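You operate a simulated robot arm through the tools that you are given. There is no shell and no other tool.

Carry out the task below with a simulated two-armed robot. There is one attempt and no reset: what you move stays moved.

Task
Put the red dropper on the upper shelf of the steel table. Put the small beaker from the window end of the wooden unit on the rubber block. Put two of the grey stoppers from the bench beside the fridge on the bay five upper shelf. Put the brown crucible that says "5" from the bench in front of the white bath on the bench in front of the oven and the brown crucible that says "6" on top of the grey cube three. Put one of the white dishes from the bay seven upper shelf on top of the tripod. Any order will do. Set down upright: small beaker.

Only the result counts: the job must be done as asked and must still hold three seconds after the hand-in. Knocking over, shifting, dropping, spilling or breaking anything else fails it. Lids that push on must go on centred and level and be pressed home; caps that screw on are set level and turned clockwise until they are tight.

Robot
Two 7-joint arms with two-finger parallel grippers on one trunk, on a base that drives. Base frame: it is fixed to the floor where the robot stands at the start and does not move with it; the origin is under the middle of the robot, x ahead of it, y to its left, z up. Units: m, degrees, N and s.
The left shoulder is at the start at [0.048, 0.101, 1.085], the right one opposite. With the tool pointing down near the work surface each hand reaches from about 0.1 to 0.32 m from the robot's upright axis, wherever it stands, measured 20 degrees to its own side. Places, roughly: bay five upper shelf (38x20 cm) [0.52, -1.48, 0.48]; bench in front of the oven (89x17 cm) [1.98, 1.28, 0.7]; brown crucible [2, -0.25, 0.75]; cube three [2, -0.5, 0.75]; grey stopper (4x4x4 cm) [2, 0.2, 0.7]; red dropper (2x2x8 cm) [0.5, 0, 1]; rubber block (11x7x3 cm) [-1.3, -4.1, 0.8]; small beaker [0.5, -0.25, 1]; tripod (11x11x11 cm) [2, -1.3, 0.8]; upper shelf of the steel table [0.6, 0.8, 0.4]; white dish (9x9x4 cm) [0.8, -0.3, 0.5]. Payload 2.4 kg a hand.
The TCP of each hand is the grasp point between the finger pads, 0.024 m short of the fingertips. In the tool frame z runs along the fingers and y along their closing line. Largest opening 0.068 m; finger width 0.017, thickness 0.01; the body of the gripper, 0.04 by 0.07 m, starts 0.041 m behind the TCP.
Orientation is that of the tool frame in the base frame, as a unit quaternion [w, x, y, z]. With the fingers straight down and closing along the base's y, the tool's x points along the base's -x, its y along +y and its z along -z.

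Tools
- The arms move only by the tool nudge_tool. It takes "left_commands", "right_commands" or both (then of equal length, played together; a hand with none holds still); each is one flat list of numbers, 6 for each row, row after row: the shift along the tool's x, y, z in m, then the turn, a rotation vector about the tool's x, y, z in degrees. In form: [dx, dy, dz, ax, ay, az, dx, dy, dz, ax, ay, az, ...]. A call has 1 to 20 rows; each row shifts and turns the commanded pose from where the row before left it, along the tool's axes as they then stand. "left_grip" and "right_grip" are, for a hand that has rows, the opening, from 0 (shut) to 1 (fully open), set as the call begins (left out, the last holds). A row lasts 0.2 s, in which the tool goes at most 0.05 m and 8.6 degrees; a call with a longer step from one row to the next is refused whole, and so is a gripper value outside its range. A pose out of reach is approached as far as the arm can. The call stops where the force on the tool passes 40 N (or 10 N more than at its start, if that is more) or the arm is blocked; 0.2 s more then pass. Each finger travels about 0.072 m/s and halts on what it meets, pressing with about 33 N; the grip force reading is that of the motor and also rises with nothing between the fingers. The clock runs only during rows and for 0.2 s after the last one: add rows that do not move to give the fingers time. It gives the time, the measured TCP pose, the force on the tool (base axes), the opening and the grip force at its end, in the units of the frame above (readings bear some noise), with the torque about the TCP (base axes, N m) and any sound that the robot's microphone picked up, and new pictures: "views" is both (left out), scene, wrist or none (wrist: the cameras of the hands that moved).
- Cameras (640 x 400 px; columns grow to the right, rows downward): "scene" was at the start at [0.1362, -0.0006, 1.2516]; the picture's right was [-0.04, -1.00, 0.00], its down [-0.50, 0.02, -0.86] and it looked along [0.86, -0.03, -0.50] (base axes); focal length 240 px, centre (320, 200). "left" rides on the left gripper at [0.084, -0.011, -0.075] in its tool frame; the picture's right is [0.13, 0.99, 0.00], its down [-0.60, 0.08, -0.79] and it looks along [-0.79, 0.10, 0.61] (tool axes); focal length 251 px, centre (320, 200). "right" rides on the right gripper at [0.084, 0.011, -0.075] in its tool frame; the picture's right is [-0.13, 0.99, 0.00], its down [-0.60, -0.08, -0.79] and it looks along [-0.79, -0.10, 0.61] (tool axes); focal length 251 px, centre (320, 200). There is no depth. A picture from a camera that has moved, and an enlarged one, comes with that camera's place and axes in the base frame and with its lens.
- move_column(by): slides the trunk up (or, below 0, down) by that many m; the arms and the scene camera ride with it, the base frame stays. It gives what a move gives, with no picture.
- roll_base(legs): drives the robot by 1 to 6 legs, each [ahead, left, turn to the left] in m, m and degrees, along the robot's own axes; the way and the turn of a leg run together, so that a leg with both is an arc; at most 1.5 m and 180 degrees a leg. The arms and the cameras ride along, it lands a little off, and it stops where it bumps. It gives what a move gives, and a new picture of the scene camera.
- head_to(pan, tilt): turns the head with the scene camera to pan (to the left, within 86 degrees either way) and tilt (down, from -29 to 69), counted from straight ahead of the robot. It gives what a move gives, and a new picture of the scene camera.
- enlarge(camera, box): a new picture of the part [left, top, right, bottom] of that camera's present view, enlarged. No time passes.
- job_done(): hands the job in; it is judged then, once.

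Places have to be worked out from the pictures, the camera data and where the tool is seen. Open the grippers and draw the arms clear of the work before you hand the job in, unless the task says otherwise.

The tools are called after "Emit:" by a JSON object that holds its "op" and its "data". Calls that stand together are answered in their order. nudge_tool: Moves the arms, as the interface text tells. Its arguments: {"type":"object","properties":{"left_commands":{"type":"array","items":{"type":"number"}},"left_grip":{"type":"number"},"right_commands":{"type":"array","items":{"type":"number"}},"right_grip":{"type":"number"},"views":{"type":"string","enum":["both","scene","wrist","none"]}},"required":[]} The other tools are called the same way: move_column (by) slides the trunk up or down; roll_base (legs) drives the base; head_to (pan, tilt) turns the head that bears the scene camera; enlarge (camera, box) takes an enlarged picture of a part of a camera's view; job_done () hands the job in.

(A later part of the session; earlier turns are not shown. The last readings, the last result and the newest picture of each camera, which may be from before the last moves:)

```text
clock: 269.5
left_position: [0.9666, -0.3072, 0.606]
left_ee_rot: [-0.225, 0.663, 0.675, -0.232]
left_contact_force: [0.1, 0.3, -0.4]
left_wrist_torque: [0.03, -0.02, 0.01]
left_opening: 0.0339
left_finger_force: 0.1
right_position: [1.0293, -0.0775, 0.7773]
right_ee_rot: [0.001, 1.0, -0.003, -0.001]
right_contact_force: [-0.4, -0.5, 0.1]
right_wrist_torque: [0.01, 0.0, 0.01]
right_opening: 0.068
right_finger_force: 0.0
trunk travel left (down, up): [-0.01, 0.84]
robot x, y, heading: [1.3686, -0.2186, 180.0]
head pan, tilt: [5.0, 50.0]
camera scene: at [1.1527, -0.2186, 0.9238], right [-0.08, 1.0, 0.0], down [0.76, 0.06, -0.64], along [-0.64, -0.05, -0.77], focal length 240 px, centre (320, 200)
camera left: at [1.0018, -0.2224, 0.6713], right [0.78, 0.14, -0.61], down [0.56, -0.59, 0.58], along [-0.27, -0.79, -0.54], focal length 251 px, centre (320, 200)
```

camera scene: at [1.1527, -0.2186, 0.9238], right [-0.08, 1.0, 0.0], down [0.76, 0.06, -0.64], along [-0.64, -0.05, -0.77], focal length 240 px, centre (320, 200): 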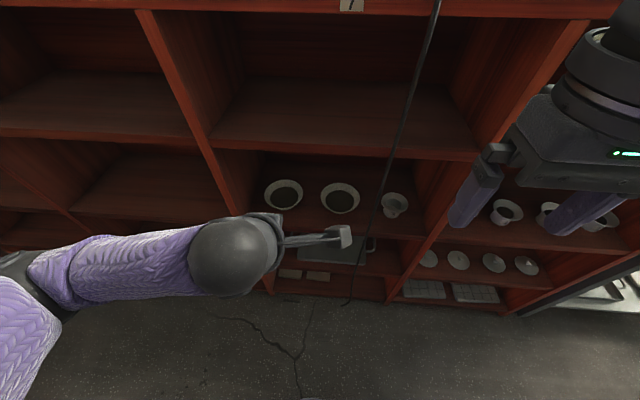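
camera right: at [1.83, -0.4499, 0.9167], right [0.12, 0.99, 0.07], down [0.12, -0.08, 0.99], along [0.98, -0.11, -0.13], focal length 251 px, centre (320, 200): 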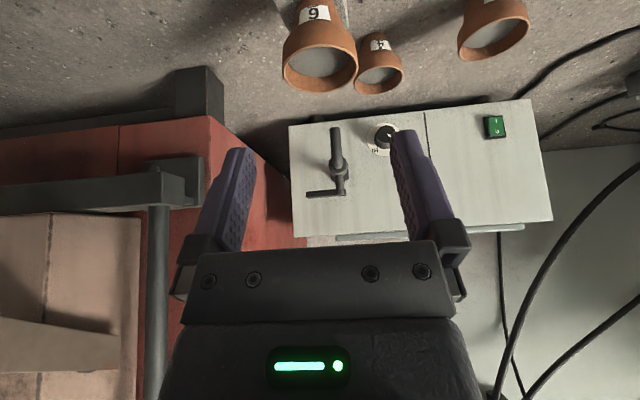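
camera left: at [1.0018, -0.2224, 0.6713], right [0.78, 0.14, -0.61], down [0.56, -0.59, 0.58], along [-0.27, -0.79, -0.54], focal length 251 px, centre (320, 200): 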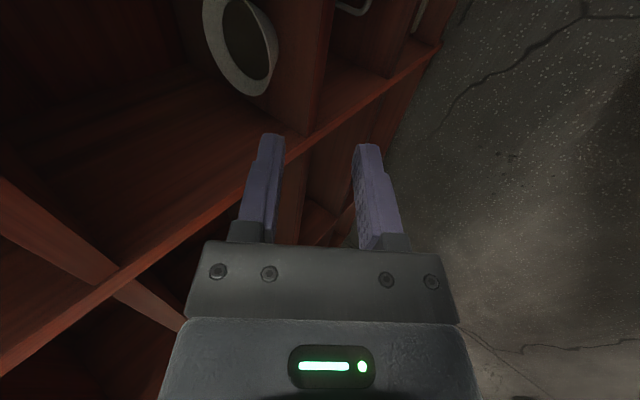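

The roll worked. From this new wrist view dish 1 checks at [0.80, -0.332], matching. I move to a pre-approach point above the near rim and trim the pitch 5°.

Emit:
{"op": "nudge_tool", "data": {"left_commands": [-0.008, -0.0153, 0.0249, 0, 0, 0, -0.008, -0.0153, 0.0249, 0, 0, 0, -0.008, -0.0153, 0.0249, 0, 0, 0, 0, 0, 0, -5, 0, 0, 0, 0, 0, 0, 0, 0], "left_grip": 0.42, "views": "both"}}

Emit:
{"op": "enlarge", "data": {"camera": "scene", "box": [210, 150, 390, 270]}}

```text
clock: 270.7
left_position: [0.8844, -0.3333, 0.5743]
left_ee_rot: [-0.195, 0.672, 0.685, -0.202]
left_contact_force: [0.4, -0.3, -0.3]
left_wrist_torque: [-0.01, 0.02, 0.0]
left_opening: 0.0285
left_finger_force: 0.0
right_position: [1.0285, -0.0774, 0.779]
right_ee_rot: [0.001, 1.0, -0.003, -0.001]
right_contact_force: [0.3, 0.4, 0.6]
right_wrist_torque: [0.0, 0.01, -0.02]
right_opening: 0.0679
right_finger_force: 0.0
trunk travel left (down, up): [-0.01, 0.84]
robot x, y, heading: [1.3683, -0.2154, 179.9]
head pan, tilt: [5.0, 50.0]
camera scene: at [1.1527, -0.2186, 0.9238], right [-0.08, 1.0, 0.0], down [0.76, 0.06, -0.64], along [-0.64, -0.05, -0.77], focal length 240 px, centre (320, 200)
camera left: at [0.9136, -0.2478, 0.6426], right [0.83, 0.14, -0.53], down [0.5, -0.59, 0.63], along [-0.23, -0.79, -0.56], focal length 251 px, centre (320, 200)
```

scene: 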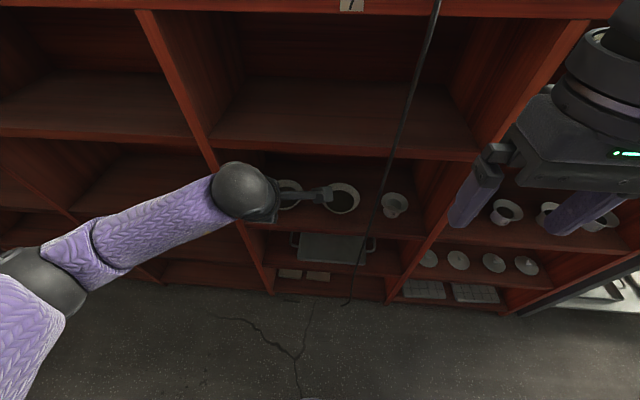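
left: 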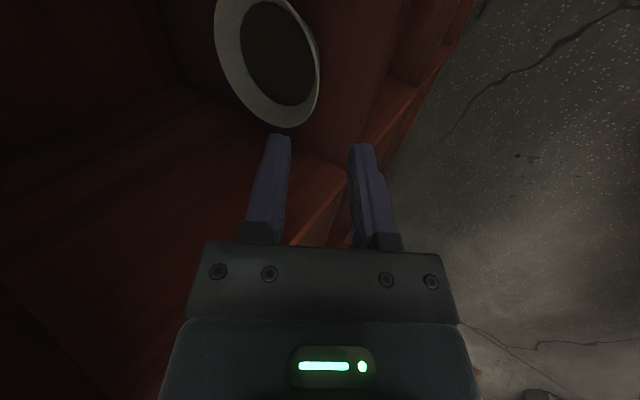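

```text
3.33 times, centred on (300, 210) of scene
camera zoom: at [1.1527, -0.2186, 0.9238], right [-0.08, 1.0, 0.0], down [0.76, 0.06, -0.64], along [-0.64, -0.05, -0.77], focal length 800 px, centre (387, 167)
```

zoom: 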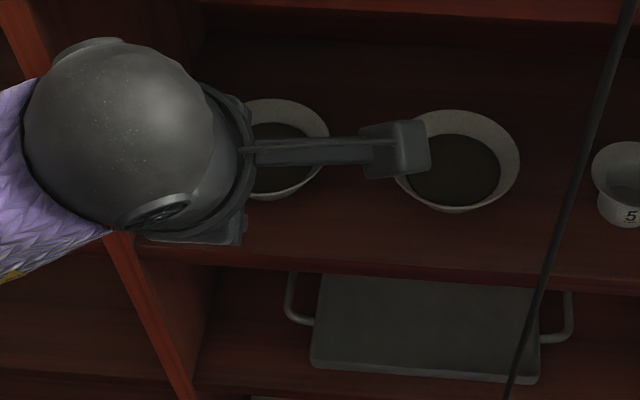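

The near rim projects right onto the finger midline (column ≈319). I advance 0.045 m along the tool axis and check the straddle.

Emit:
{"op": "nudge_tool", "data": {"left_commands": [0, -0.001, 0.015, 0, 0, 0, 0, -0.001, 0.015, 0, 0, 0, 0, -0.001, 0.015, 0, 0, 0, 0, 0, 0, 0, 0, 0], "views": "wrist"}}

Emit:
{"op": "enlarge", "data": {"camera": "left", "box": [200, 20, 440, 200]}}

```text
clock: 271.7
left_position: [0.8574, -0.3333, 0.5387]
left_ee_rot: [-0.194, 0.673, 0.684, -0.202]
left_contact_force: [-0.9, 0.0, -0.1]
left_wrist_torque: [-0.02, 0.03, -0.03]
left_opening: 0.0286
left_finger_force: 0.0
right_position: [1.0298, -0.0776, 0.7773]
right_ee_rot: [0.0, 1.0, -0.003, -0.002]
right_contact_force: [-0.4, -0.7, 0.0]
right_wrist_torque: [0.03, 0.02, -0.03]
right_opening: 0.068
right_finger_force: 0.0
trunk travel left (down, up): [-0.01, 0.84]
robot x, y, heading: [1.3683, -0.2131, 179.7]
head pan, tilt: [5.0, 50.0]
camera left: at [0.8874, -0.2472, 0.606], right [0.83, 0.14, -0.54], down [0.51, -0.59, 0.63], along [-0.23, -0.79, -0.56], focal length 251 px, centre (320, 200)
```

left: 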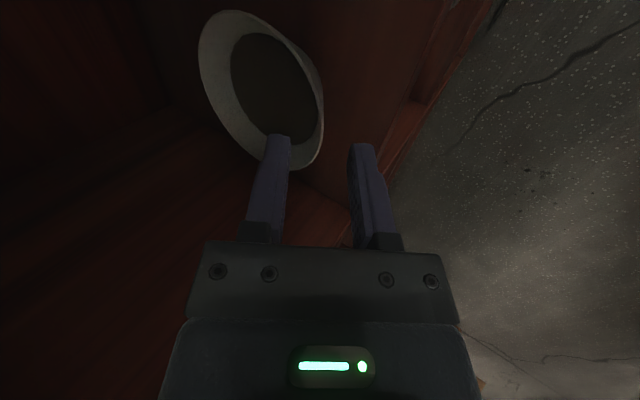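

```text
2.22 times, centred on (320, 110) of left
camera zoom: at [0.8874, -0.2472, 0.606], right [0.83, 0.14, -0.54], down [0.51, -0.59, 0.63], along [-0.23, -0.79, -0.56], focal length 559 px, centre (320, 400)
```

zoom: 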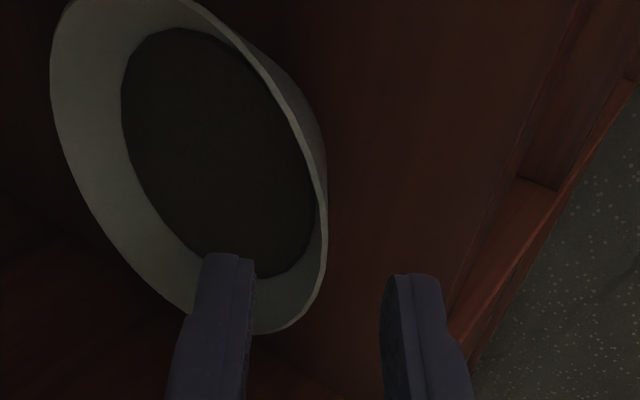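

The near wall sits midway between the fingers. I advance the last 0.021 m so the tips reach about 1 cm below the rim, above the contents.

Emit:
{"op": "nudge_tool", "data": {"left_commands": [0, 0, 0.007, 0, 0, 0, 0, 0, 0.007, 0, 0, 0, 0, 0, 0.007, 0, 0, 0, 0, 0, 0, 0, 0, 0], "views": "wrist"}}

Emit:
{"op": "enlarge", "data": {"camera": "left", "box": [200, 20, 440, 200]}}

```text
clock: 272.7
left_position: [0.8467, -0.3336, 0.5215]
left_ee_rot: [-0.195, 0.673, 0.685, -0.202]
left_contact_force: [0.4, -0.4, 0.0]
left_wrist_torque: [0.01, 0.01, -0.01]
left_opening: 0.0287
left_finger_force: 0.1
right_position: [1.0285, -0.0775, 0.7787]
right_ee_rot: [0.001, 1.0, -0.004, -0.001]
right_contact_force: [0.8, 0.1, 0.4]
right_wrist_torque: [0.0, 0.0, -0.02]
right_opening: 0.068
right_finger_force: 0.0
trunk travel left (down, up): [-0.01, 0.84]
robot x, y, heading: [1.3686, -0.2134, 179.7]
head pan, tilt: [5.0, 50.0]
camera left: at [0.8759, -0.2487, 0.5883], right [0.83, 0.14, -0.54], down [0.51, -0.59, 0.63], along [-0.23, -0.79, -0.56], focal length 251 px, centre (320, 200)
```

left: 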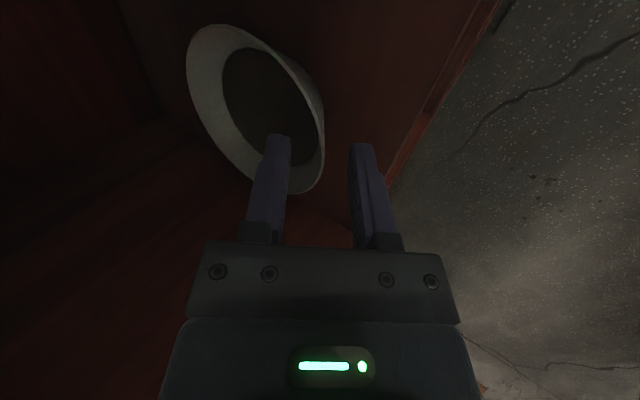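

```text
2.22 times, centred on (320, 110) of left
camera zoom: at [0.8759, -0.2487, 0.5883], right [0.83, 0.14, -0.54], down [0.51, -0.59, 0.63], along [-0.23, -0.79, -0.56], focal length 559 px, centre (320, 400)
```

zoom: 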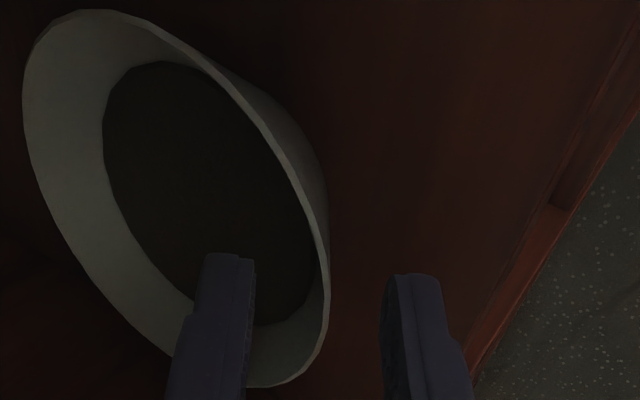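

Everything lines up. I close the left gripper on the rim wall.

Emit:
{"op": "nudge_tool", "data": {"left_commands": [0, 0, 0, 0, 0, 0, 0, 0, 0, 0, 0, 0, 0, 0, 0, 0, 0, 0, 0, 0, 0, 0, 0, 0], "left_grip": 0.0, "views": "wrist"}}

Emit:
{"op": "enlarge", "data": {"camera": "left", "box": [200, 20, 440, 200]}}

```text
clock: 273.7
left_position: [0.8458, -0.3338, 0.5204]
left_ee_rot: [-0.196, 0.671, 0.685, -0.203]
left_contact_force: [-1.6, 0.5, 4.1]
left_wrist_torque: [0.09, 0.18, 0.04]
left_opening: 0.0049
left_finger_force: 27.8
right_position: [1.0294, -0.0771, 0.7778]
right_ee_rot: [0.001, 1.0, -0.003, -0.001]
right_contact_force: [-0.1, 0.6, -0.3]
right_wrist_torque: [-0.01, -0.03, -0.01]
right_opening: 0.0678
right_finger_force: 0.0
trunk travel left (down, up): [-0.01, 0.84]
robot x, y, heading: [1.3677, -0.2168, 179.8]
head pan, tilt: [5.0, 50.0]
camera left: at [0.8759, -0.2487, 0.5887], right [0.83, 0.14, -0.54], down [0.51, -0.59, 0.63], along [-0.23, -0.79, -0.56], focal length 251 px, centre (320, 200)
```

left: 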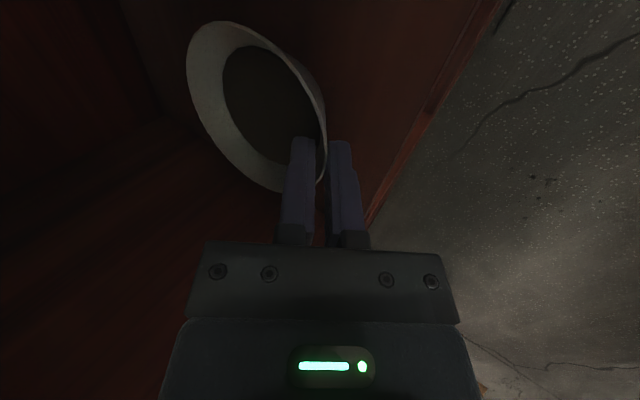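

```text
2.22 times, centred on (320, 110) of left
camera zoom: at [0.8759, -0.2487, 0.5887], right [0.83, 0.14, -0.54], down [0.51, -0.59, 0.63], along [-0.23, -0.79, -0.56], focal length 559 px, centre (320, 400)
```

zoom: 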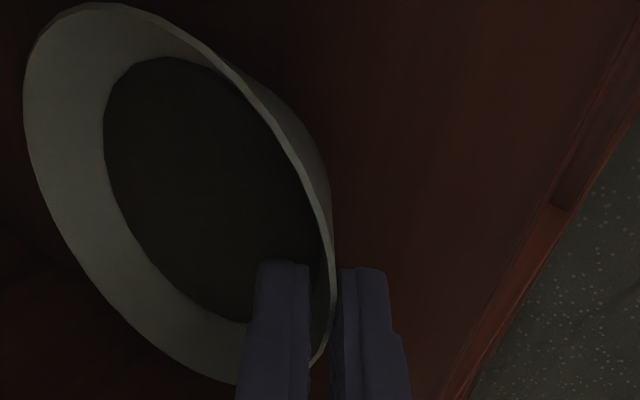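

The rim is held (4.9 mm, 28 N). I lift slowly by 0.012 m and check the dish stays level.

Emit:
{"op": "nudge_tool", "data": {"left_commands": [0, -0.0022, -0.0034, 0, 0, 0, 0, -0.0022, -0.0034, 0, 0, 0, 0, -0.0022, -0.0034, 0, 0, 0, 0, 0, 0, 0, 0, 0], "views": "both"}}

Emit:
{"op": "enlarge", "data": {"camera": "left", "box": [170, 0, 410, 200]}}

Emit:
{"op": "enlarge", "data": {"camera": "scene", "box": [210, 140, 390, 260]}}

```text
clock: 274.7
left_position: [0.8458, -0.3338, 0.5336]
left_ee_rot: [-0.195, 0.673, 0.684, -0.202]
left_contact_force: [-0.7, -0.9, -1.5]
left_wrist_torque: [0.0, -0.06, 0.03]
left_opening: 0.005
left_finger_force: 28.5
right_position: [1.0297, -0.0773, 0.7773]
right_ee_rot: [0.001, 1.0, -0.003, -0.001]
right_contact_force: [0.0, 0.5, 0.0]
right_wrist_torque: [-0.01, -0.01, 0.03]
right_opening: 0.0678
right_finger_force: 0.1
trunk travel left (down, up): [-0.01, 0.84]
robot x, y, heading: [1.3705, -0.2139, 180.0]
head pan, tilt: [5.0, 50.0]
camera scene: at [1.1526, -0.2186, 0.9238], right [-0.08, 1.0, 0.0], down [0.76, 0.06, -0.64], along [-0.64, -0.05, -0.77], focal length 240 px, centre (320, 200)
camera left: at [0.8761, -0.2482, 0.6013], right [0.83, 0.14, -0.54], down [0.51, -0.59, 0.63], along [-0.23, -0.79, -0.56], focal length 251 px, centre (320, 200)
```

scene: 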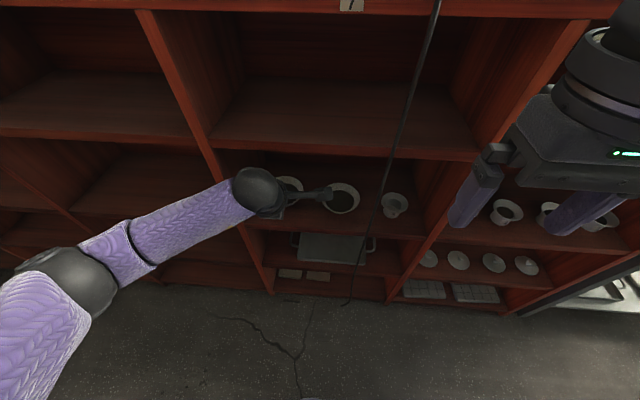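
left: 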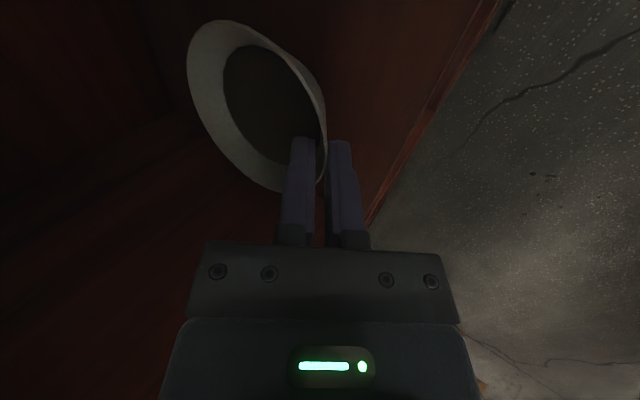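

```text
2.00 times, centred on (290, 100) of left
camera zoom: at [0.8761, -0.2482, 0.6013], right [0.83, 0.14, -0.54], down [0.51, -0.59, 0.63], along [-0.23, -0.79, -0.56], focal length 503 px, centre (380, 400)
```

zoom: 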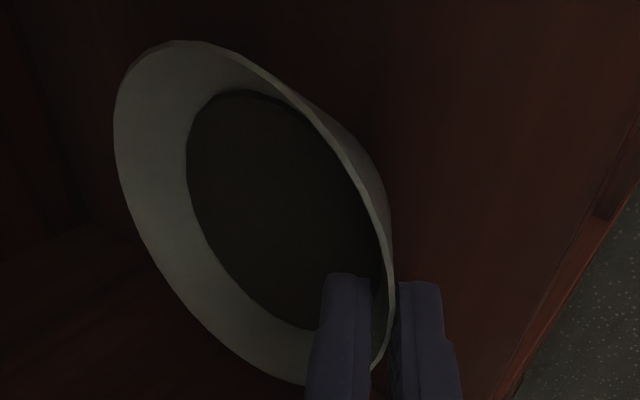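

```text
3.33 times, centred on (300, 200) of scene
camera zoom: at [1.1526, -0.2186, 0.9238], right [-0.08, 1.0, 0.0], down [0.76, 0.06, -0.64], along [-0.64, -0.05, -0.77], focal length 800 px, centre (387, 200)
```

zoom: 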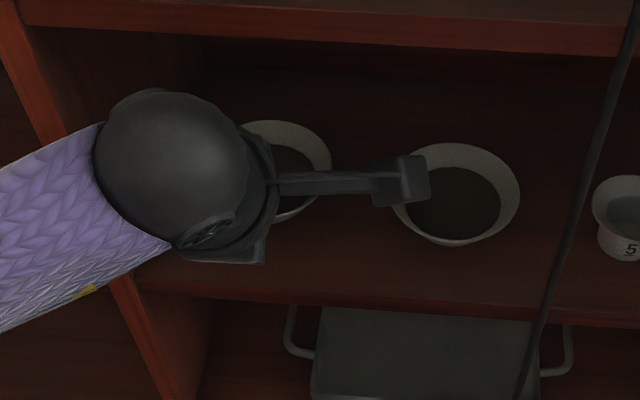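

The dish lifts with the hand without tilting. I raise it a little more and back the base out so it leaves the shelf.

Emit:
{"op": "nudge_tool", "data": {"left_commands": [0, -0.004, -0.0063, 0, 0, 0, 0, -0.004, -0.0063, 0, 0, 0, 0, 0, 0, 0, 0, 0], "views": "none"}}

Emit:
{"op": "roll_base", "data": {"legs": [[-0.06, 0, 0], [-0.06, 0, 0]]}}

Emit:
{"op": "enlarge", "data": {"camera": "left", "box": [0, 0, 640, 400]}}

```text
clock: 275.5
left_position: [0.8468, -0.3329, 0.5503]
left_ee_rot: [-0.195, 0.672, 0.685, -0.203]
left_contact_force: [-0.5, -0.4, -0.5]
left_wrist_torque: [0.0, -0.04, 0.0]
left_opening: 0.0049
left_finger_force: 28.8
right_position: [1.0288, -0.0781, 0.7771]
right_ee_rot: [0.0, 1.0, -0.003, -0.001]
right_contact_force: [-0.9, -0.3, -0.9]
right_wrist_torque: [-0.04, 0.0, -0.04]
right_opening: 0.0682
right_finger_force: 0.0
trunk travel left (down, up): [-0.01, 0.84]
robot x, y, heading: [1.3707, -0.2186, 179.6]
head pan, tilt: [5.0, 50.0]
```

```text
clock: 277.0
left_position: [0.9681, -0.3339, 0.5482]
left_ee_rot: [-0.195, 0.673, 0.684, -0.202]
left_contact_force: [-0.5, 0.3, -1.3]
left_wrist_torque: [0.03, -0.03, 0.0]
left_opening: 0.0052
left_finger_force: 28.5
right_position: [1.1505, -0.0781, 0.7769]
right_ee_rot: [0.002, 1.0, -0.002, -0.001]
right_contact_force: [0.7, -0.7, 0.3]
right_wrist_torque: [0.0, 0.0, 0.03]
right_opening: 0.068
right_finger_force: 0.0
trunk travel left (down, up): [-0.01, 0.84]
robot x, y, heading: [1.4899, -0.214, 179.6]
head pan, tilt: [5.0, 50.0]
camera scene: at [1.2738, -0.2191, 0.9238], right [-0.08, 1.0, 0.0], down [0.76, 0.06, -0.64], along [-0.64, -0.05, -0.77], focal length 240 px, centre (320, 200)
```

scene: 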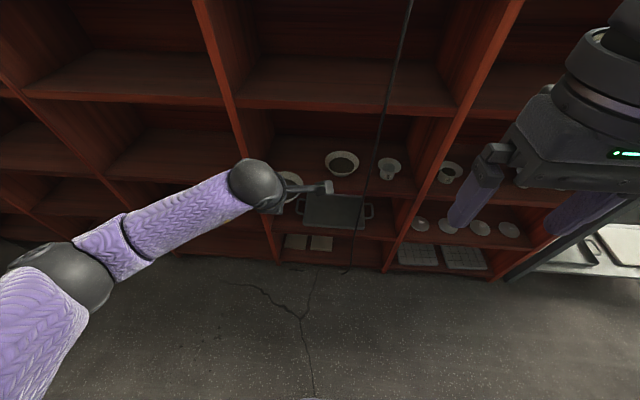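

```text
1.00 times, centred on (320, 200) of left (not enlarged: the box is as wide or as high as the picture)
camera zoom: at [0.9975, -0.2484, 0.6166], right [0.83, 0.14, -0.54], down [0.51, -0.59, 0.63], along [-0.23, -0.79, -0.56], focal length 251 px, centre (320, 200)
```

zoom: 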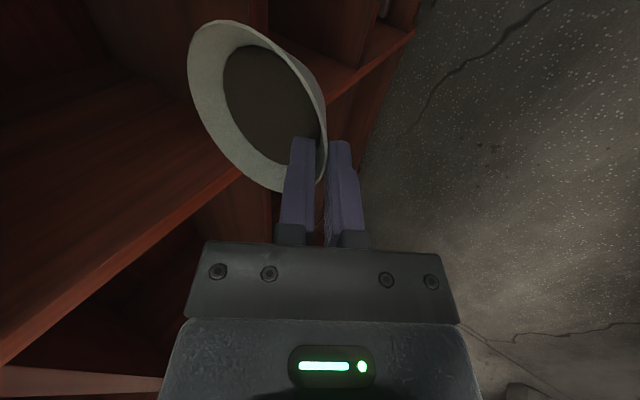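

The dish is clear of the shelf. I retract the hand 0.08 m and raise the trunk so the dish can travel above bench height.

Emit:
{"op": "nudge_tool", "data": {"left_commands": [0, 0.0224, -0.0144, 0, 0, 0, 0, 0.0224, -0.0144, 0, 0, 0, 0, 0.0224, -0.0144, 0, 0, 0, 0, 0, 0, 0, 0, 0], "views": "wrist"}}

```text
clock: 278.0
left_position: [1.0478, -0.3318, 0.5477]
left_ee_rot: [-0.195, 0.673, 0.684, -0.203]
left_contact_force: [0.0, 0.2, -0.3]
left_wrist_torque: [0.01, -0.07, -0.01]
left_opening: 0.0049
left_finger_force: 28.3
right_position: [1.1504, -0.0768, 0.7777]
right_ee_rot: [0.001, 1.0, -0.002, -0.001]
right_contact_force: [0.2, -0.3, 0.3]
right_wrist_torque: [-0.01, 0.0, 0.0]
right_opening: 0.0678
right_finger_force: 0.1
trunk travel left (down, up): [-0.01, 0.84]
robot x, y, heading: [1.4867, -0.2145, 179.9]
head pan, tilt: [5.0, 50.0]
camera left: at [1.077, -0.247, 0.6157], right [0.83, 0.14, -0.54], down [0.51, -0.59, 0.63], along [-0.23, -0.79, -0.56], focal length 251 px, centre (320, 200)
```

left: 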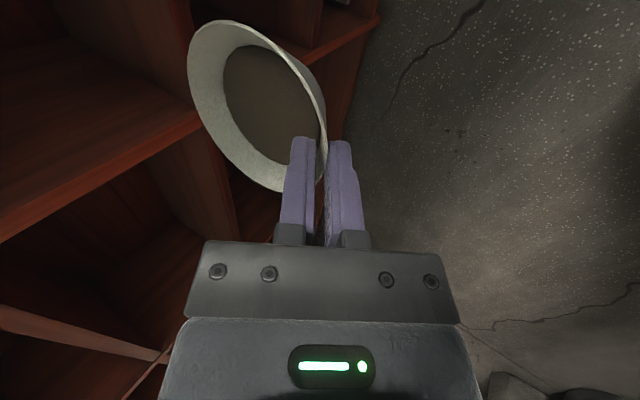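

I raise the trunk in small steps, watching that the hand's orientation holds.

Emit:
{"op": "move_column", "data": {"by": 0.06}}

Emit:
{"op": "move_column", "data": {"by": 0.06}}

```text
clock: 279.0
left_position: [1.0477, -0.3322, 0.609]
left_ee_rot: [-0.195, 0.673, 0.685, -0.202]
left_contact_force: [0.3, 0.5, -1.1]
left_wrist_torque: [-0.01, -0.03, 0.0]
left_opening: 0.0048
left_finger_force: 28.5
right_position: [1.1507, -0.0777, 0.8378]
right_ee_rot: [0.001, 1.0, -0.003, 0.0]
right_contact_force: [-0.1, -0.4, 0.5]
right_wrist_torque: [-0.04, 0.0, 0.02]
right_opening: 0.0681
right_finger_force: 0.1
trunk travel left (down, up): [-0.07, 0.78]
robot x, y, heading: [1.4906, -0.22, 179.7]
head pan, tilt: [5.0, 50.0]
```

```text
clock: 280.0
left_position: [1.0469, -0.3331, 0.6695]
left_ee_rot: [-0.196, 0.672, 0.685, -0.202]
left_contact_force: [0.3, -0.5, -0.4]
left_wrist_torque: [0.01, -0.03, -0.03]
left_opening: 0.0051
left_finger_force: 28.0
right_position: [1.1497, -0.0768, 0.8979]
right_ee_rot: [0.001, 1.0, -0.002, -0.001]
right_contact_force: [-0.1, 0.1, 0.0]
right_wrist_torque: [0.02, -0.03, -0.03]
right_opening: 0.0682
right_finger_force: 0.0
trunk travel left (down, up): [-0.13, 0.72]
robot x, y, heading: [1.4883, -0.2125, 179.9]
head pan, tilt: [5.0, 50.0]
```

Orientation holds. I continue raising by 0.2 m in two steps.

Emit:
{"op": "move_column", "data": {"by": 0.1}}

Emit:
{"op": "move_column", "data": {"by": 0.1}}

Emit:
{"op": "head_to", "data": {"pan": 10, "tilt": 40}}

```text
clock: 281.4
left_position: [1.0485, -0.3331, 0.7676]
left_ee_rot: [-0.194, 0.673, 0.685, -0.201]
left_contact_force: [0.8, 0.4, -1.5]
left_wrist_torque: [0.0, 0.0, 0.01]
left_opening: 0.0051
left_finger_force: 27.4
right_position: [1.15, -0.0785, 0.9981]
right_ee_rot: [0.0, 1.0, -0.004, -0.001]
right_contact_force: [0.5, 0.4, 0.0]
right_wrist_torque: [0.01, 0.0, 0.0]
right_opening: 0.0678
right_finger_force: 0.1
trunk travel left (down, up): [-0.23, 0.619]
robot x, y, heading: [1.4843, -0.2137, 180.0]
head pan, tilt: [5.0, 50.0]
```

```text
clock: 282.7
left_position: [1.0478, -0.332, 0.8697]
left_ee_rot: [-0.195, 0.673, 0.685, -0.202]
left_contact_force: [-0.5, 0.6, -0.7]
left_wrist_torque: [-0.03, -0.01, 0.02]
left_opening: 0.0048
left_finger_force: 28.2
right_position: [1.1501, -0.0788, 1.0978]
right_ee_rot: [0.001, 1.0, -0.002, -0.001]
right_contact_force: [0.3, 0.4, 0.4]
right_wrist_torque: [0.01, 0.02, 0.01]
right_opening: 0.0679
right_finger_force: 0.0
trunk travel left (down, up): [-0.33, 0.52]
robot x, y, heading: [1.49, -0.2159, 179.9]
head pan, tilt: [5.0, 50.0]
```

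```text
clock: 283.4
left_position: [1.0476, -0.3327, 0.8684]
left_ee_rot: [-0.195, 0.672, 0.685, -0.203]
left_contact_force: [0.2, 0.5, -0.8]
left_wrist_torque: [0.02, -0.04, 0.02]
left_opening: 0.0051
left_finger_force: 27.9
right_position: [1.1502, -0.0779, 1.0984]
right_ee_rot: [0.001, 1.0, -0.003, -0.001]
right_contact_force: [-0.1, 0.0, -1.4]
right_wrist_torque: [0.0, 0.01, -0.01]
right_opening: 0.068
right_finger_force: 0.1
trunk travel left (down, up): [-0.33, 0.52]
robot x, y, heading: [1.4883, -0.2174, 179.6]
head pan, tilt: [10.0, 40.0]
camera scene: at [1.359, -0.2273, 1.2668], right [-0.17, 0.99, 0.0], down [0.63, 0.11, -0.77], along [-0.75, -0.13, -0.64], focal length 240 px, centre (320, 200)
```

scene: 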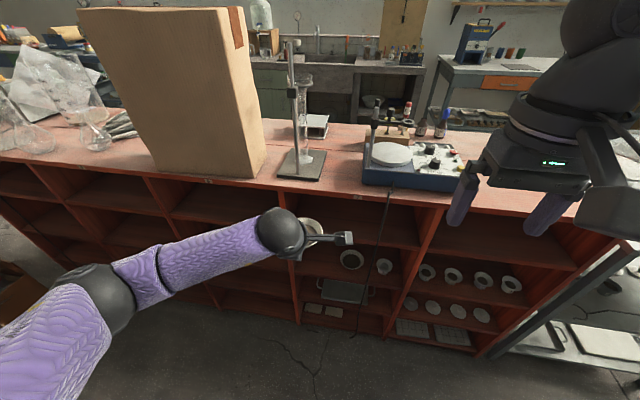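

The dish is held level at z≈0.86. I raise 0.12 m more and draw the hand in another 0.06 m before turning round.

Emit:
{"op": "move_column", "data": {"by": 0.12}}

Emit:
{"op": "nudge_tool", "data": {"left_commands": [0, 0.0168, -0.0108, 0, 0, 0, 0, 0.0168, -0.0108, 0, 0, 0, 0, 0.0168, -0.0108, 0, 0, 0, 0, 0, 0, 0, 0, 0], "views": "both"}}

```text
clock: 284.9
left_position: [1.0487, -0.3323, 0.9893]
left_ee_rot: [-0.196, 0.672, 0.685, -0.202]
left_contact_force: [-0.3, 0.8, -0.4]
left_wrist_torque: [-0.05, -0.04, 0.0]
left_opening: 0.005
left_finger_force: 27.7
right_position: [1.1508, -0.0783, 1.2167]
right_ee_rot: [0.001, 1.0, -0.003, 0.0]
right_contact_force: [-1.0, -0.1, -0.4]
right_wrist_torque: [0.01, -0.04, -0.03]
right_opening: 0.0679
right_finger_force: 0.1
trunk travel left (down, up): [-0.45, 0.399]
robot x, y, heading: [1.4895, -0.2164, 179.9]
head pan, tilt: [10.0, 40.0]
```

```text
clock: 285.9
left_position: [1.1077, -0.3299, 0.9891]
left_ee_rot: [-0.195, 0.673, 0.685, -0.202]
left_contact_force: [-0.4, -0.3, -0.3]
left_wrist_torque: [-0.01, -0.02, -0.01]
left_opening: 0.0052
left_finger_force: 27.7
right_position: [1.1509, -0.0773, 1.2182]
right_ee_rot: [0.001, 1.0, -0.003, -0.002]
right_contact_force: [0.3, 0.1, 0.2]
right_wrist_torque: [0.02, 0.0, 0.02]
right_opening: 0.0678
right_finger_force: 0.1
trunk travel left (down, up): [-0.45, 0.399]
robot x, y, heading: [1.4887, -0.2109, 179.6]
head pan, tilt: [10.0, 40.0]
camera scene: at [1.3766, -0.2274, 1.3878], right [-0.17, 0.99, 0.0], down [0.63, 0.11, -0.77], along [-0.75, -0.13, -0.64], focal length 240 px, centre (320, 200)
camera left: at [1.1367, -0.2452, 1.0574], right [0.83, 0.14, -0.54], down [0.51, -0.59, 0.63], along [-0.23, -0.79, -0.56], focal length 251 px, centre (320, 200)
```

scene: 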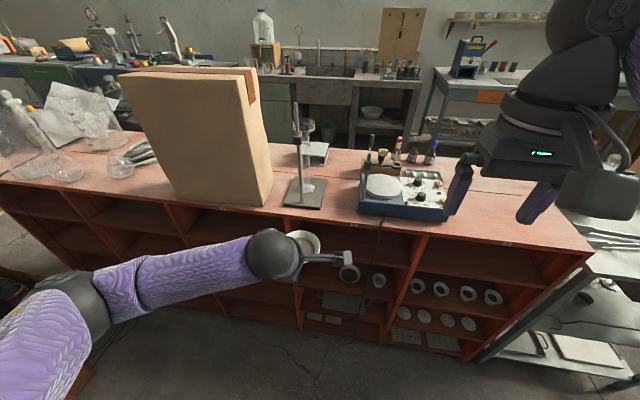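
left: 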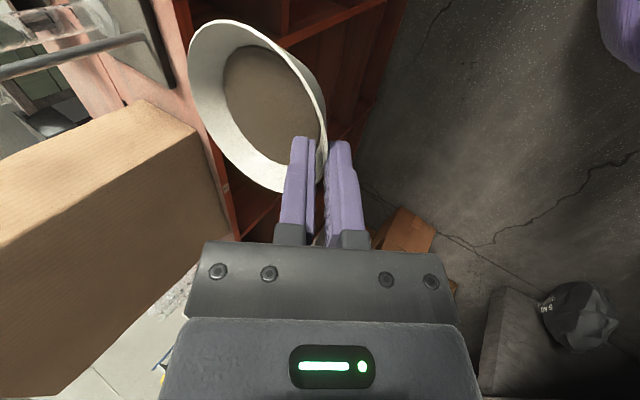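

The dish is level and its sandy contents undisturbed. I move to mid-aisle and turn right through 180°.

Emit:
{"op": "roll_base", "data": {"legs": [[0.08, 0, 0], [0, 0, -90], [0, 0, -89.7]]}}

Emit:
{"op": "head_to", "data": {"pan": -40, "tilt": 30}}

```text
clock: 294.6
left_position: [1.7906, -0.1006, 0.989]
left_ee_rot: [-0.202, 0.685, -0.672, 0.195]
left_contact_force: [0.7, 0.6, -0.9]
left_wrist_torque: [0.0, 0.07, 0.0]
left_opening: 0.0052
left_finger_force: 28.3
right_position: [1.7472, -0.3537, 1.2175]
right_ee_rot: [0.0, 0.003, 1.0, 0.001]
right_contact_force: [-0.3, 0.6, 0.1]
right_wrist_torque: [-0.02, -0.01, 0.02]
right_opening: 0.0679
right_finger_force: 0.1
trunk travel left (down, up): [-0.45, 0.399]
robot x, y, heading: [1.4058, -0.2154, -0.1]
head pan, tilt: [10.0, 40.0]
camera scene: at [1.5144, -0.1982, 1.3878], right [0.17, -0.99, 0.0], down [-0.63, -0.11, -0.77], along [0.75, 0.13, -0.64], focal length 240 px, centre (320, 200)
```

scene: 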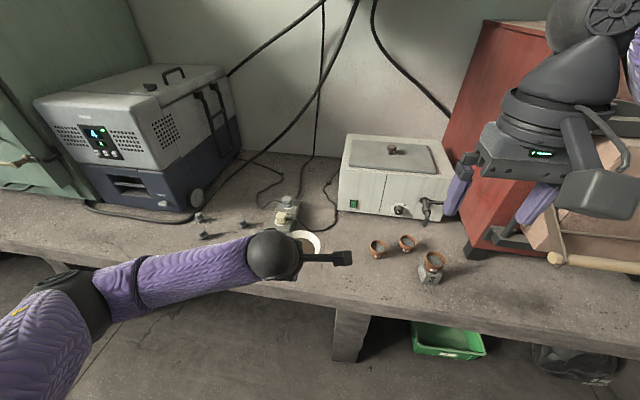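

```text
clock: 295.8
left_position: [1.7898, -0.1011, 0.9901]
left_ee_rot: [-0.203, 0.685, -0.672, 0.195]
left_contact_force: [-0.7, -0.2, -0.3]
left_wrist_torque: [-0.03, 0.06, -0.05]
left_opening: 0.0052
left_finger_force: 28.4
right_position: [1.7463, -0.3533, 1.2186]
right_ee_rot: [0.001, 0.002, 1.0, 0.001]
right_contact_force: [0.2, -0.1, 0.2]
right_wrist_torque: [-0.02, 0.0, -0.01]
right_opening: 0.0682
right_finger_force: 0.2
trunk travel left (down, up): [-0.45, 0.399]
robot x, y, heading: [1.4077, -0.2139, -0.4]
head pan, tilt: [-40.0, 30.0]
camera scene: at [1.4999, -0.2709, 1.4031], right [-0.64, -0.77, 0.0], down [-0.38, 0.32, -0.87], along [0.66, -0.56, -0.5], focal length 240 px, centre (320, 200)
```

scene: 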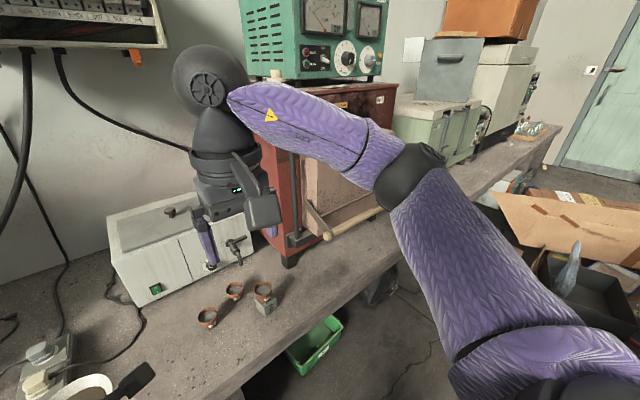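

I strafe 0.9 m right along the bench toward the tripod and look at it.

Emit:
{"op": "roll_base", "data": {"legs": [[0, -0.9, 0.3]]}}

Emit:
{"op": "head_to", "data": {"pan": -10, "tilt": 42}}

Emit:
{"op": "enlarge", "data": {"camera": "left", "box": [0, 0, 640, 400]}}

```text
clock: 300.4
left_position: [1.783, -0.9849, 0.9892]
left_ee_rot: [-0.201, 0.679, -0.678, 0.196]
left_contact_force: [0.2, -0.3, -1.4]
left_wrist_torque: [-0.03, 0.05, -0.01]
left_opening: 0.0048
left_finger_force: 27.8
right_position: [1.7362, -1.2365, 1.2182]
right_ee_rot: [0.001, 0.01, 1.0, 0.001]
right_contact_force: [-0.1, 0.2, -0.1]
right_wrist_torque: [0.0, 0.03, 0.01]
right_opening: 0.0681
right_finger_force: 0.1
trunk travel left (down, up): [-0.45, 0.399]
robot x, y, heading: [1.401, -1.0953, -1.2]
head pan, tilt: [-40.0, 30.0]
camera scene: at [1.4909, -1.1508, 1.4031], right [-0.66, -0.76, 0.0], down [-0.38, 0.33, -0.87], along [0.65, -0.57, -0.5], focal length 240 px, centre (320, 200)
```

scene: 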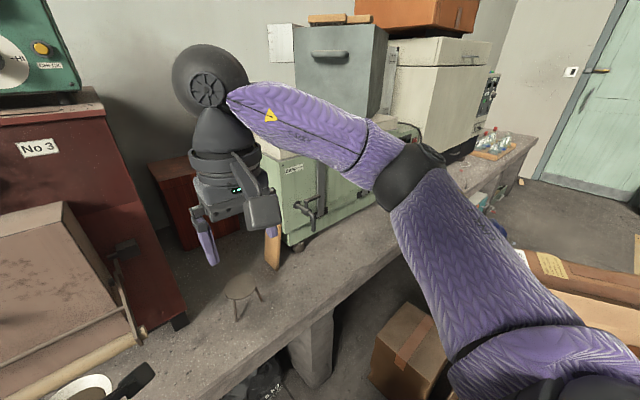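

```text
clock: 301.4
left_position: [1.7835, -0.9836, 0.989]
left_ee_rot: [-0.201, 0.68, -0.678, 0.196]
left_contact_force: [-0.5, 0.3, -0.1]
left_wrist_torque: [-0.01, 0.07, 0.01]
left_opening: 0.0049
left_finger_force: 28.0
right_position: [1.7366, -1.236, 1.2179]
right_ee_rot: [0.001, 0.009, 1.0, 0.001]
right_contact_force: [-0.3, 0.9, 0.4]
right_wrist_torque: [0.01, 0.03, 0.02]
right_opening: 0.0678
right_finger_force: 0.1
trunk travel left (down, up): [-0.45, 0.399]
robot x, y, heading: [1.402, -1.0928, -1.0]
head pan, tilt: [-10.0, 42.0]
camera scene: at [1.5047, -1.1072, 1.3848], right [-0.19, -0.98, 0.0], down [-0.66, 0.13, -0.74], along [0.73, -0.14, -0.67], focal length 240 px, centre (320, 200)
```

scene: 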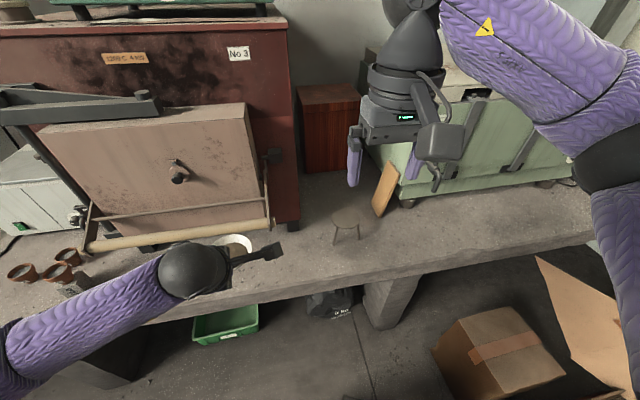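

```text
1.00 times, centred on (320, 200) of left (not enlarged: the box is as wide or as high as the picture)
camera zoom: at [1.7526, -1.0687, 1.0574], right [-0.83, -0.13, -0.54], down [-0.5, 0.6, 0.63], along [0.24, 0.79, -0.56], focal length 251 px, centre (320, 200)
```

zoom: 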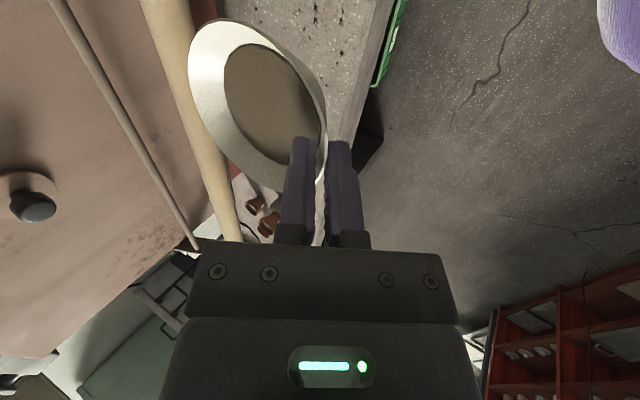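

I enlarge the tripod to locate its top.

Emit:
{"op": "enlarge", "data": {"camera": "scene", "box": [300, 170, 400, 260]}}

```text
4.44 times, centred on (350, 215) of scene
camera zoom: at [1.5047, -1.1072, 1.3848], right [-0.19, -0.98, 0.0], down [-0.66, 0.13, -0.74], along [0.73, -0.14, -0.67], focal length 1067 px, centre (187, 133)
```

zoom: 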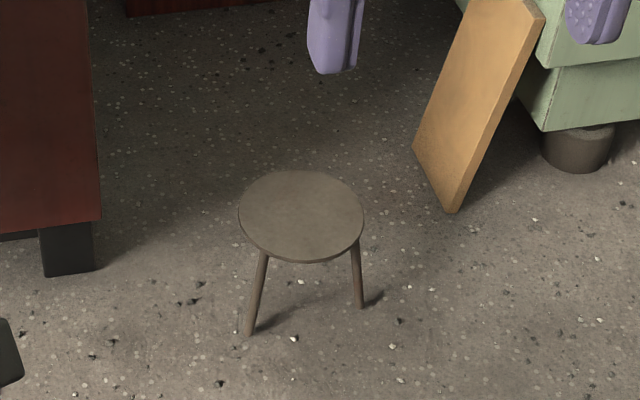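

The tripod's round top (Ø≈0.094) is centred near [2.03, -1.295], top z≈0.807. I straighten the heading and strafe 0.31 m right with the dish still in front of the bench.

Emit:
{"op": "roll_base", "data": {"legs": [[0, 0, 1.1], [0, -0.305, 0]]}}

Emit:
{"op": "head_to", "data": {"pan": 15, "tilt": 42}}

Emit:
{"op": "enlarge", "data": {"camera": "scene", "box": [280, 130, 480, 280]}}

```text
clock: 302.9
left_position: [1.7816, -1.0415, 0.99]
left_ee_rot: [-0.203, 0.686, -0.671, 0.195]
left_contact_force: [0.4, -0.6, -1.9]
left_wrist_torque: [-0.01, 0.0, -0.03]
left_opening: 0.0051
left_finger_force: 28.4
right_position: [1.7391, -1.294, 1.2178]
right_ee_rot: [0.001, 0.0, 1.0, 0.001]
right_contact_force: [0.5, 0.9, -0.4]
right_wrist_torque: [0.0, -0.01, 0.0]
right_opening: 0.068
right_finger_force: 0.0
trunk travel left (down, up): [-0.45, 0.399]
robot x, y, heading: [1.4024, -1.1609, 0.4]
head pan, tilt: [-10.0, 42.0]
stopped in leg 2: the robot was blocked; the commanded pose is now the measured one
camera scene: at [1.5049, -1.1689, 1.3849], right [-0.17, -0.98, 0.0], down [-0.66, 0.12, -0.74], along [0.73, -0.13, -0.67], focal length 240 px, centre (320, 200)
```

scene: 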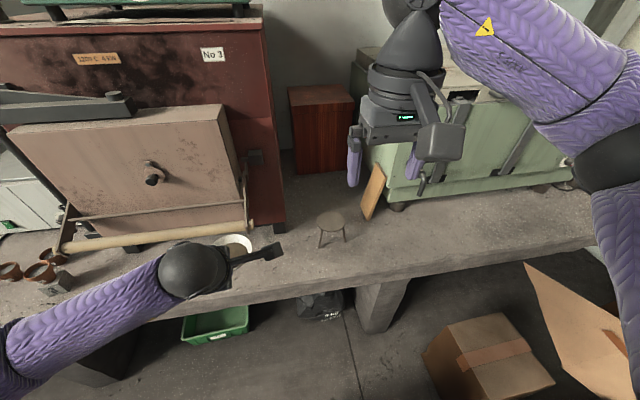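

```text
clock: 303.7
left_position: [1.7813, -1.0397, 0.9908]
left_ee_rot: [-0.203, 0.686, -0.671, 0.194]
left_contact_force: [0.1, -0.8, -1.1]
left_wrist_torque: [-0.02, 0.06, 0.03]
left_opening: 0.0049
left_finger_force: 28.1
right_position: [1.7393, -1.2932, 1.2176]
right_ee_rot: [0.001, 0.0, 1.0, 0.002]
right_contact_force: [-0.5, 0.2, 1.0]
right_wrist_torque: [0.05, 0.01, 0.01]
right_opening: 0.0681
right_finger_force: 0.1
trunk travel left (down, up): [-0.45, 0.399]
robot x, y, heading: [1.4031, -1.1617, 0.1]
head pan, tilt: [15.0, 42.0]
camera scene: at [1.5038, -1.1326, 1.3848], right [0.26, -0.97, 0.0], down [-0.65, -0.17, -0.74], along [0.72, 0.19, -0.67], focal length 240 px, centre (320, 200)
```

scene: 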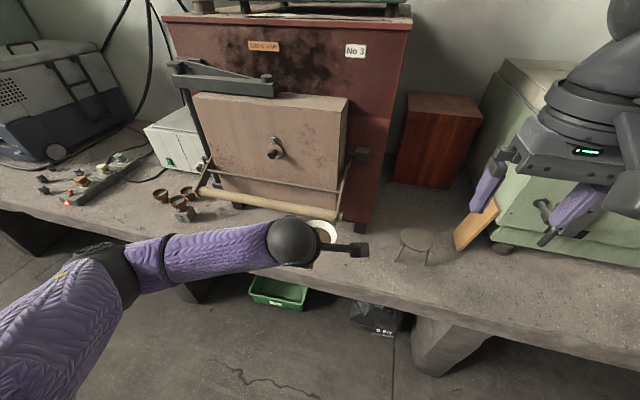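

```text
2.67 times, centred on (380, 205) of scene
camera zoom: at [1.5038, -1.1326, 1.3848], right [0.26, -0.97, 0.0], down [-0.65, -0.17, -0.74], along [0.72, 0.19, -0.67], focal length 640 px, centre (160, 187)
```

zoom: 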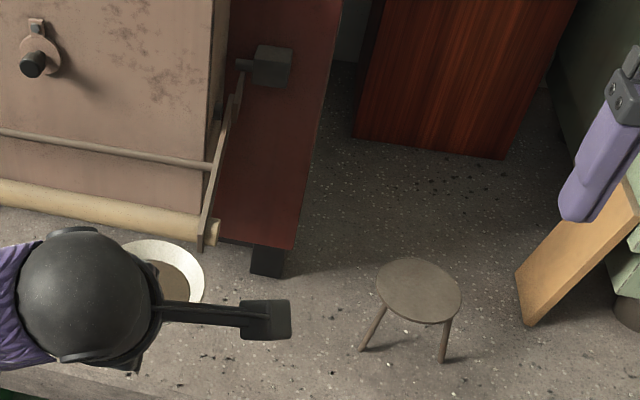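

The base was blocked after 0.07 m. I look at the floor to the right to see what is there.

Emit:
{"op": "head_to", "data": {"pan": -80, "tilt": 50}}

Emit:
{"op": "head_to", "data": {"pan": -45, "tilt": 55}}

```text
clock: 305.4
left_position: [1.7815, -1.0396, 0.9897]
left_ee_rot: [-0.202, 0.686, -0.672, 0.194]
left_contact_force: [-0.2, 0.3, -1.9]
left_wrist_torque: [0.01, 0.05, -0.01]
left_opening: 0.0049
left_finger_force: 27.9
right_position: [1.7393, -1.2938, 1.2174]
right_ee_rot: [0.001, 0.001, 1.0, 0.001]
right_contact_force: [0.3, 0.8, 0.1]
right_wrist_torque: [-0.02, -0.01, 0.01]
right_opening: 0.068
right_finger_force: 0.0
trunk travel left (down, up): [-0.45, 0.399]
robot x, y, heading: [1.4035, -1.1563, 0.1]
head pan, tilt: [-80.0, 50.0]
camera scene: at [1.4366, -1.2302, 1.3736], right [-0.98, -0.18, 0.0], down [-0.14, 0.75, -0.64], along [0.11, -0.63, -0.77], focal length 240 px, centre (320, 200)
```

scene: 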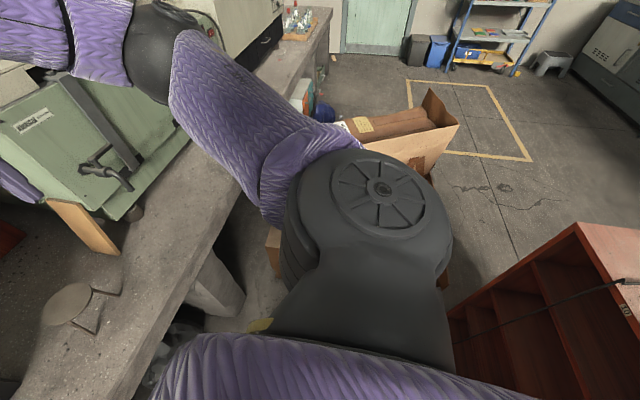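

```text
clock: 306.5
left_position: [1.7816, -1.04, 0.9895]
left_ee_rot: [-0.203, 0.686, -0.671, 0.194]
left_contact_force: [0.9, -0.2, -0.9]
left_wrist_torque: [0.01, 0.05, 0.01]
left_opening: 0.0048
left_finger_force: 28.1
right_position: [1.7396, -1.2942, 1.2173]
right_ee_rot: [0.001, 0.0, 1.0, 0.0]
right_contact_force: [-0.2, 0.0, -1.3]
right_wrist_torque: [0.01, -0.01, 0.01]
right_opening: 0.0681
right_finger_force: 0.1
trunk travel left (down, up): [-0.45, 0.399]
robot x, y, heading: [1.4022, -1.1535, 0.1]
head pan, tilt: [-45.0, 55.0]
camera scene: at [1.474, -1.2053, 1.3671], right [-0.71, -0.71, 0.0], down [-0.58, 0.58, -0.57], along [0.41, -0.41, -0.82], focal length 240 px, centre (320, 200)
```

scene: 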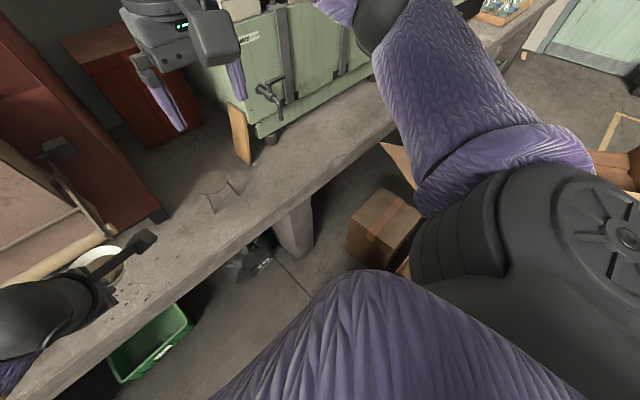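

The shoulder hides the floor there. I turn the right hand 90° about its axis so its wrist camera looks to the right and down.

Emit:
{"op": "nudge_tool", "data": {"right_commands": [0, 0, 0, 0, 0, 8.2, 0, 0, 0, 0, 0, 8.2, 0, 0, 0, 0, 0, 8.2, 0, 0, 0, 0, 0, 8.2, 0, 0, 0, 0, 0, 8.2, 0, 0, 0, 0, 0, 8.2, 0, 0, 0, 0, 0, 8.2, 0, 0, 0, 0, 0, 8.2, 0, 0, 0, 0, 0, 8.2, 0, 0, 0, 0, 0, 8.2, 0, 0, 0, 0, 0, 8.2], "views": "wrist"}}

```text
clock: 308.9
left_position: [1.7814, -1.0408, 0.99]
left_ee_rot: [-0.204, 0.686, -0.671, 0.194]
left_contact_force: [-0.4, 0.8, -1.2]
left_wrist_torque: [-0.01, 0.05, 0.0]
left_opening: 0.005
left_finger_force: 28.1
right_position: [1.7399, -1.2933, 1.2173]
right_ee_rot: [0.001, 0.709, 0.705, 0.002]
right_contact_force: [-0.2, 0.2, -1.1]
right_wrist_torque: [0.0, 0.03, 0.01]
right_opening: 0.0681
right_finger_force: 0.0
trunk travel left (down, up): [-0.45, 0.399]
robot x, y, heading: [1.4025, -1.1567, -0.0]
head pan, tilt: [-45.0, 55.0]
camera right: at [1.7513, -1.2085, 1.2931], right [0.99, -0.14, 0.0], down [-0.08, -0.6, 0.79], along [-0.11, -0.78, -0.61], focal length 251 px, centre (320, 200)
```

right: 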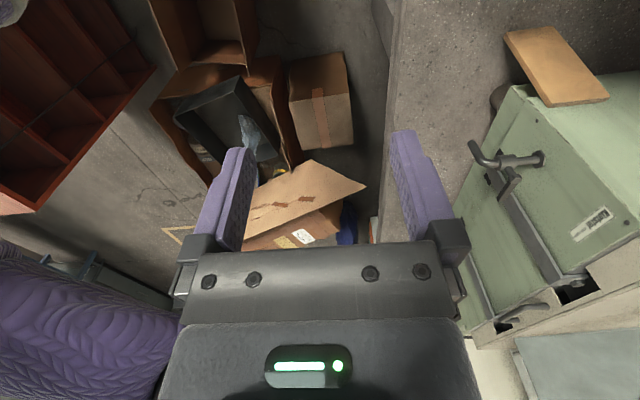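

Open boxes stand on the floor right of the base, so I must not go further right. Instead I step 0.05 m left and turn 28° right, so the tripod comes in front of the left hand.

Emit:
{"op": "roll_base", "data": {"legs": [[0, 0.05, 0], [0, 0, -28]]}}

Emit:
{"op": "head_to", "data": {"pan": 20, "tilt": 42}}

```text
clock: 311.2
left_position: [1.7927, -1.1823, 0.9895]
left_ee_rot: [0.15, -0.506, 0.816, -0.237]
left_contact_force: [-0.5, 0.0, -0.5]
left_wrist_torque: [0.01, 0.03, 0.04]
left_opening: 0.0046
left_finger_force: 28.2
right_position: [1.6371, -1.3854, 1.218]
right_ee_rot: [0.0, 0.857, 0.515, 0.002]
right_contact_force: [-0.6, 0.3, 0.0]
right_wrist_torque: [0.0, -0.02, 0.0]
right_opening: 0.0681
right_finger_force: 0.0
trunk travel left (down, up): [-0.45, 0.399]
robot x, y, heading: [1.3979, -1.1076, -27.6]
head pan, tilt: [-45.0, 55.0]
camera scene: at [1.4414, -1.1849, 1.3671], right [-0.95, -0.3, 0.0], down [-0.24, 0.78, -0.57], along [0.17, -0.55, -0.82], focal length 240 px, centre (320, 200)
```

scene: 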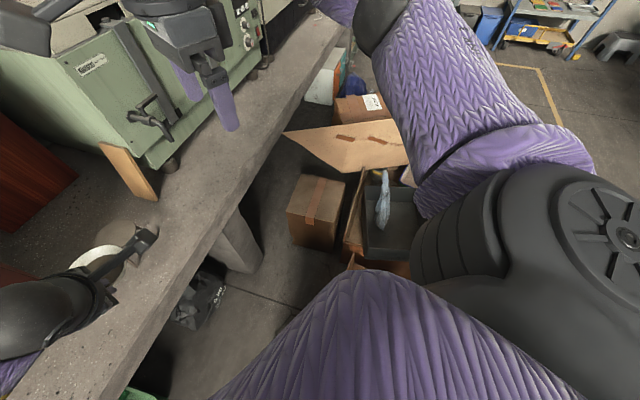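

```text
clock: 312.5
left_position: [1.7919, -1.1814, 0.9898]
left_ee_rot: [0.15, -0.506, 0.816, -0.238]
left_contact_force: [0.5, -0.3, -1.3]
left_wrist_torque: [-0.01, 0.05, 0.0]
left_opening: 0.0049
left_finger_force: 29.3
right_position: [1.6376, -1.3863, 1.2174]
right_ee_rot: [0.0, 0.857, 0.515, 0.001]
right_contact_force: [-0.4, -0.4, 0.2]
right_wrist_torque: [-0.03, 0.0, 0.06]
right_opening: 0.068
right_finger_force: 0.1
trunk travel left (down, up): [-0.45, 0.399]
robot x, y, heading: [1.3993, -1.1085, -27.7]
head pan, tilt: [20.0, 42.0]
camera scene: at [1.5029, -1.1271, 1.3848], right [-0.13, -0.99, 0.0], down [-0.66, 0.09, -0.74], along [0.74, -0.1, -0.67], focal length 240 px, centre (320, 200)
```

scene: 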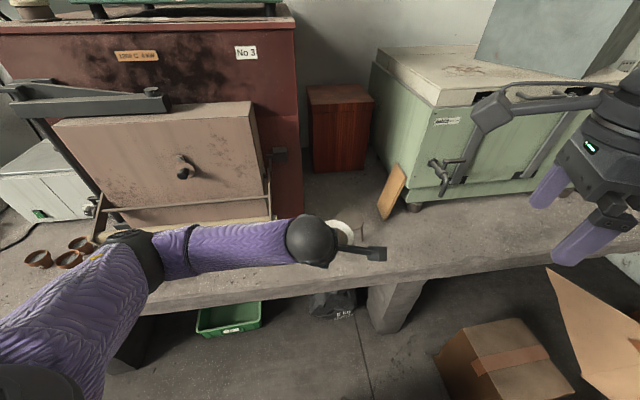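

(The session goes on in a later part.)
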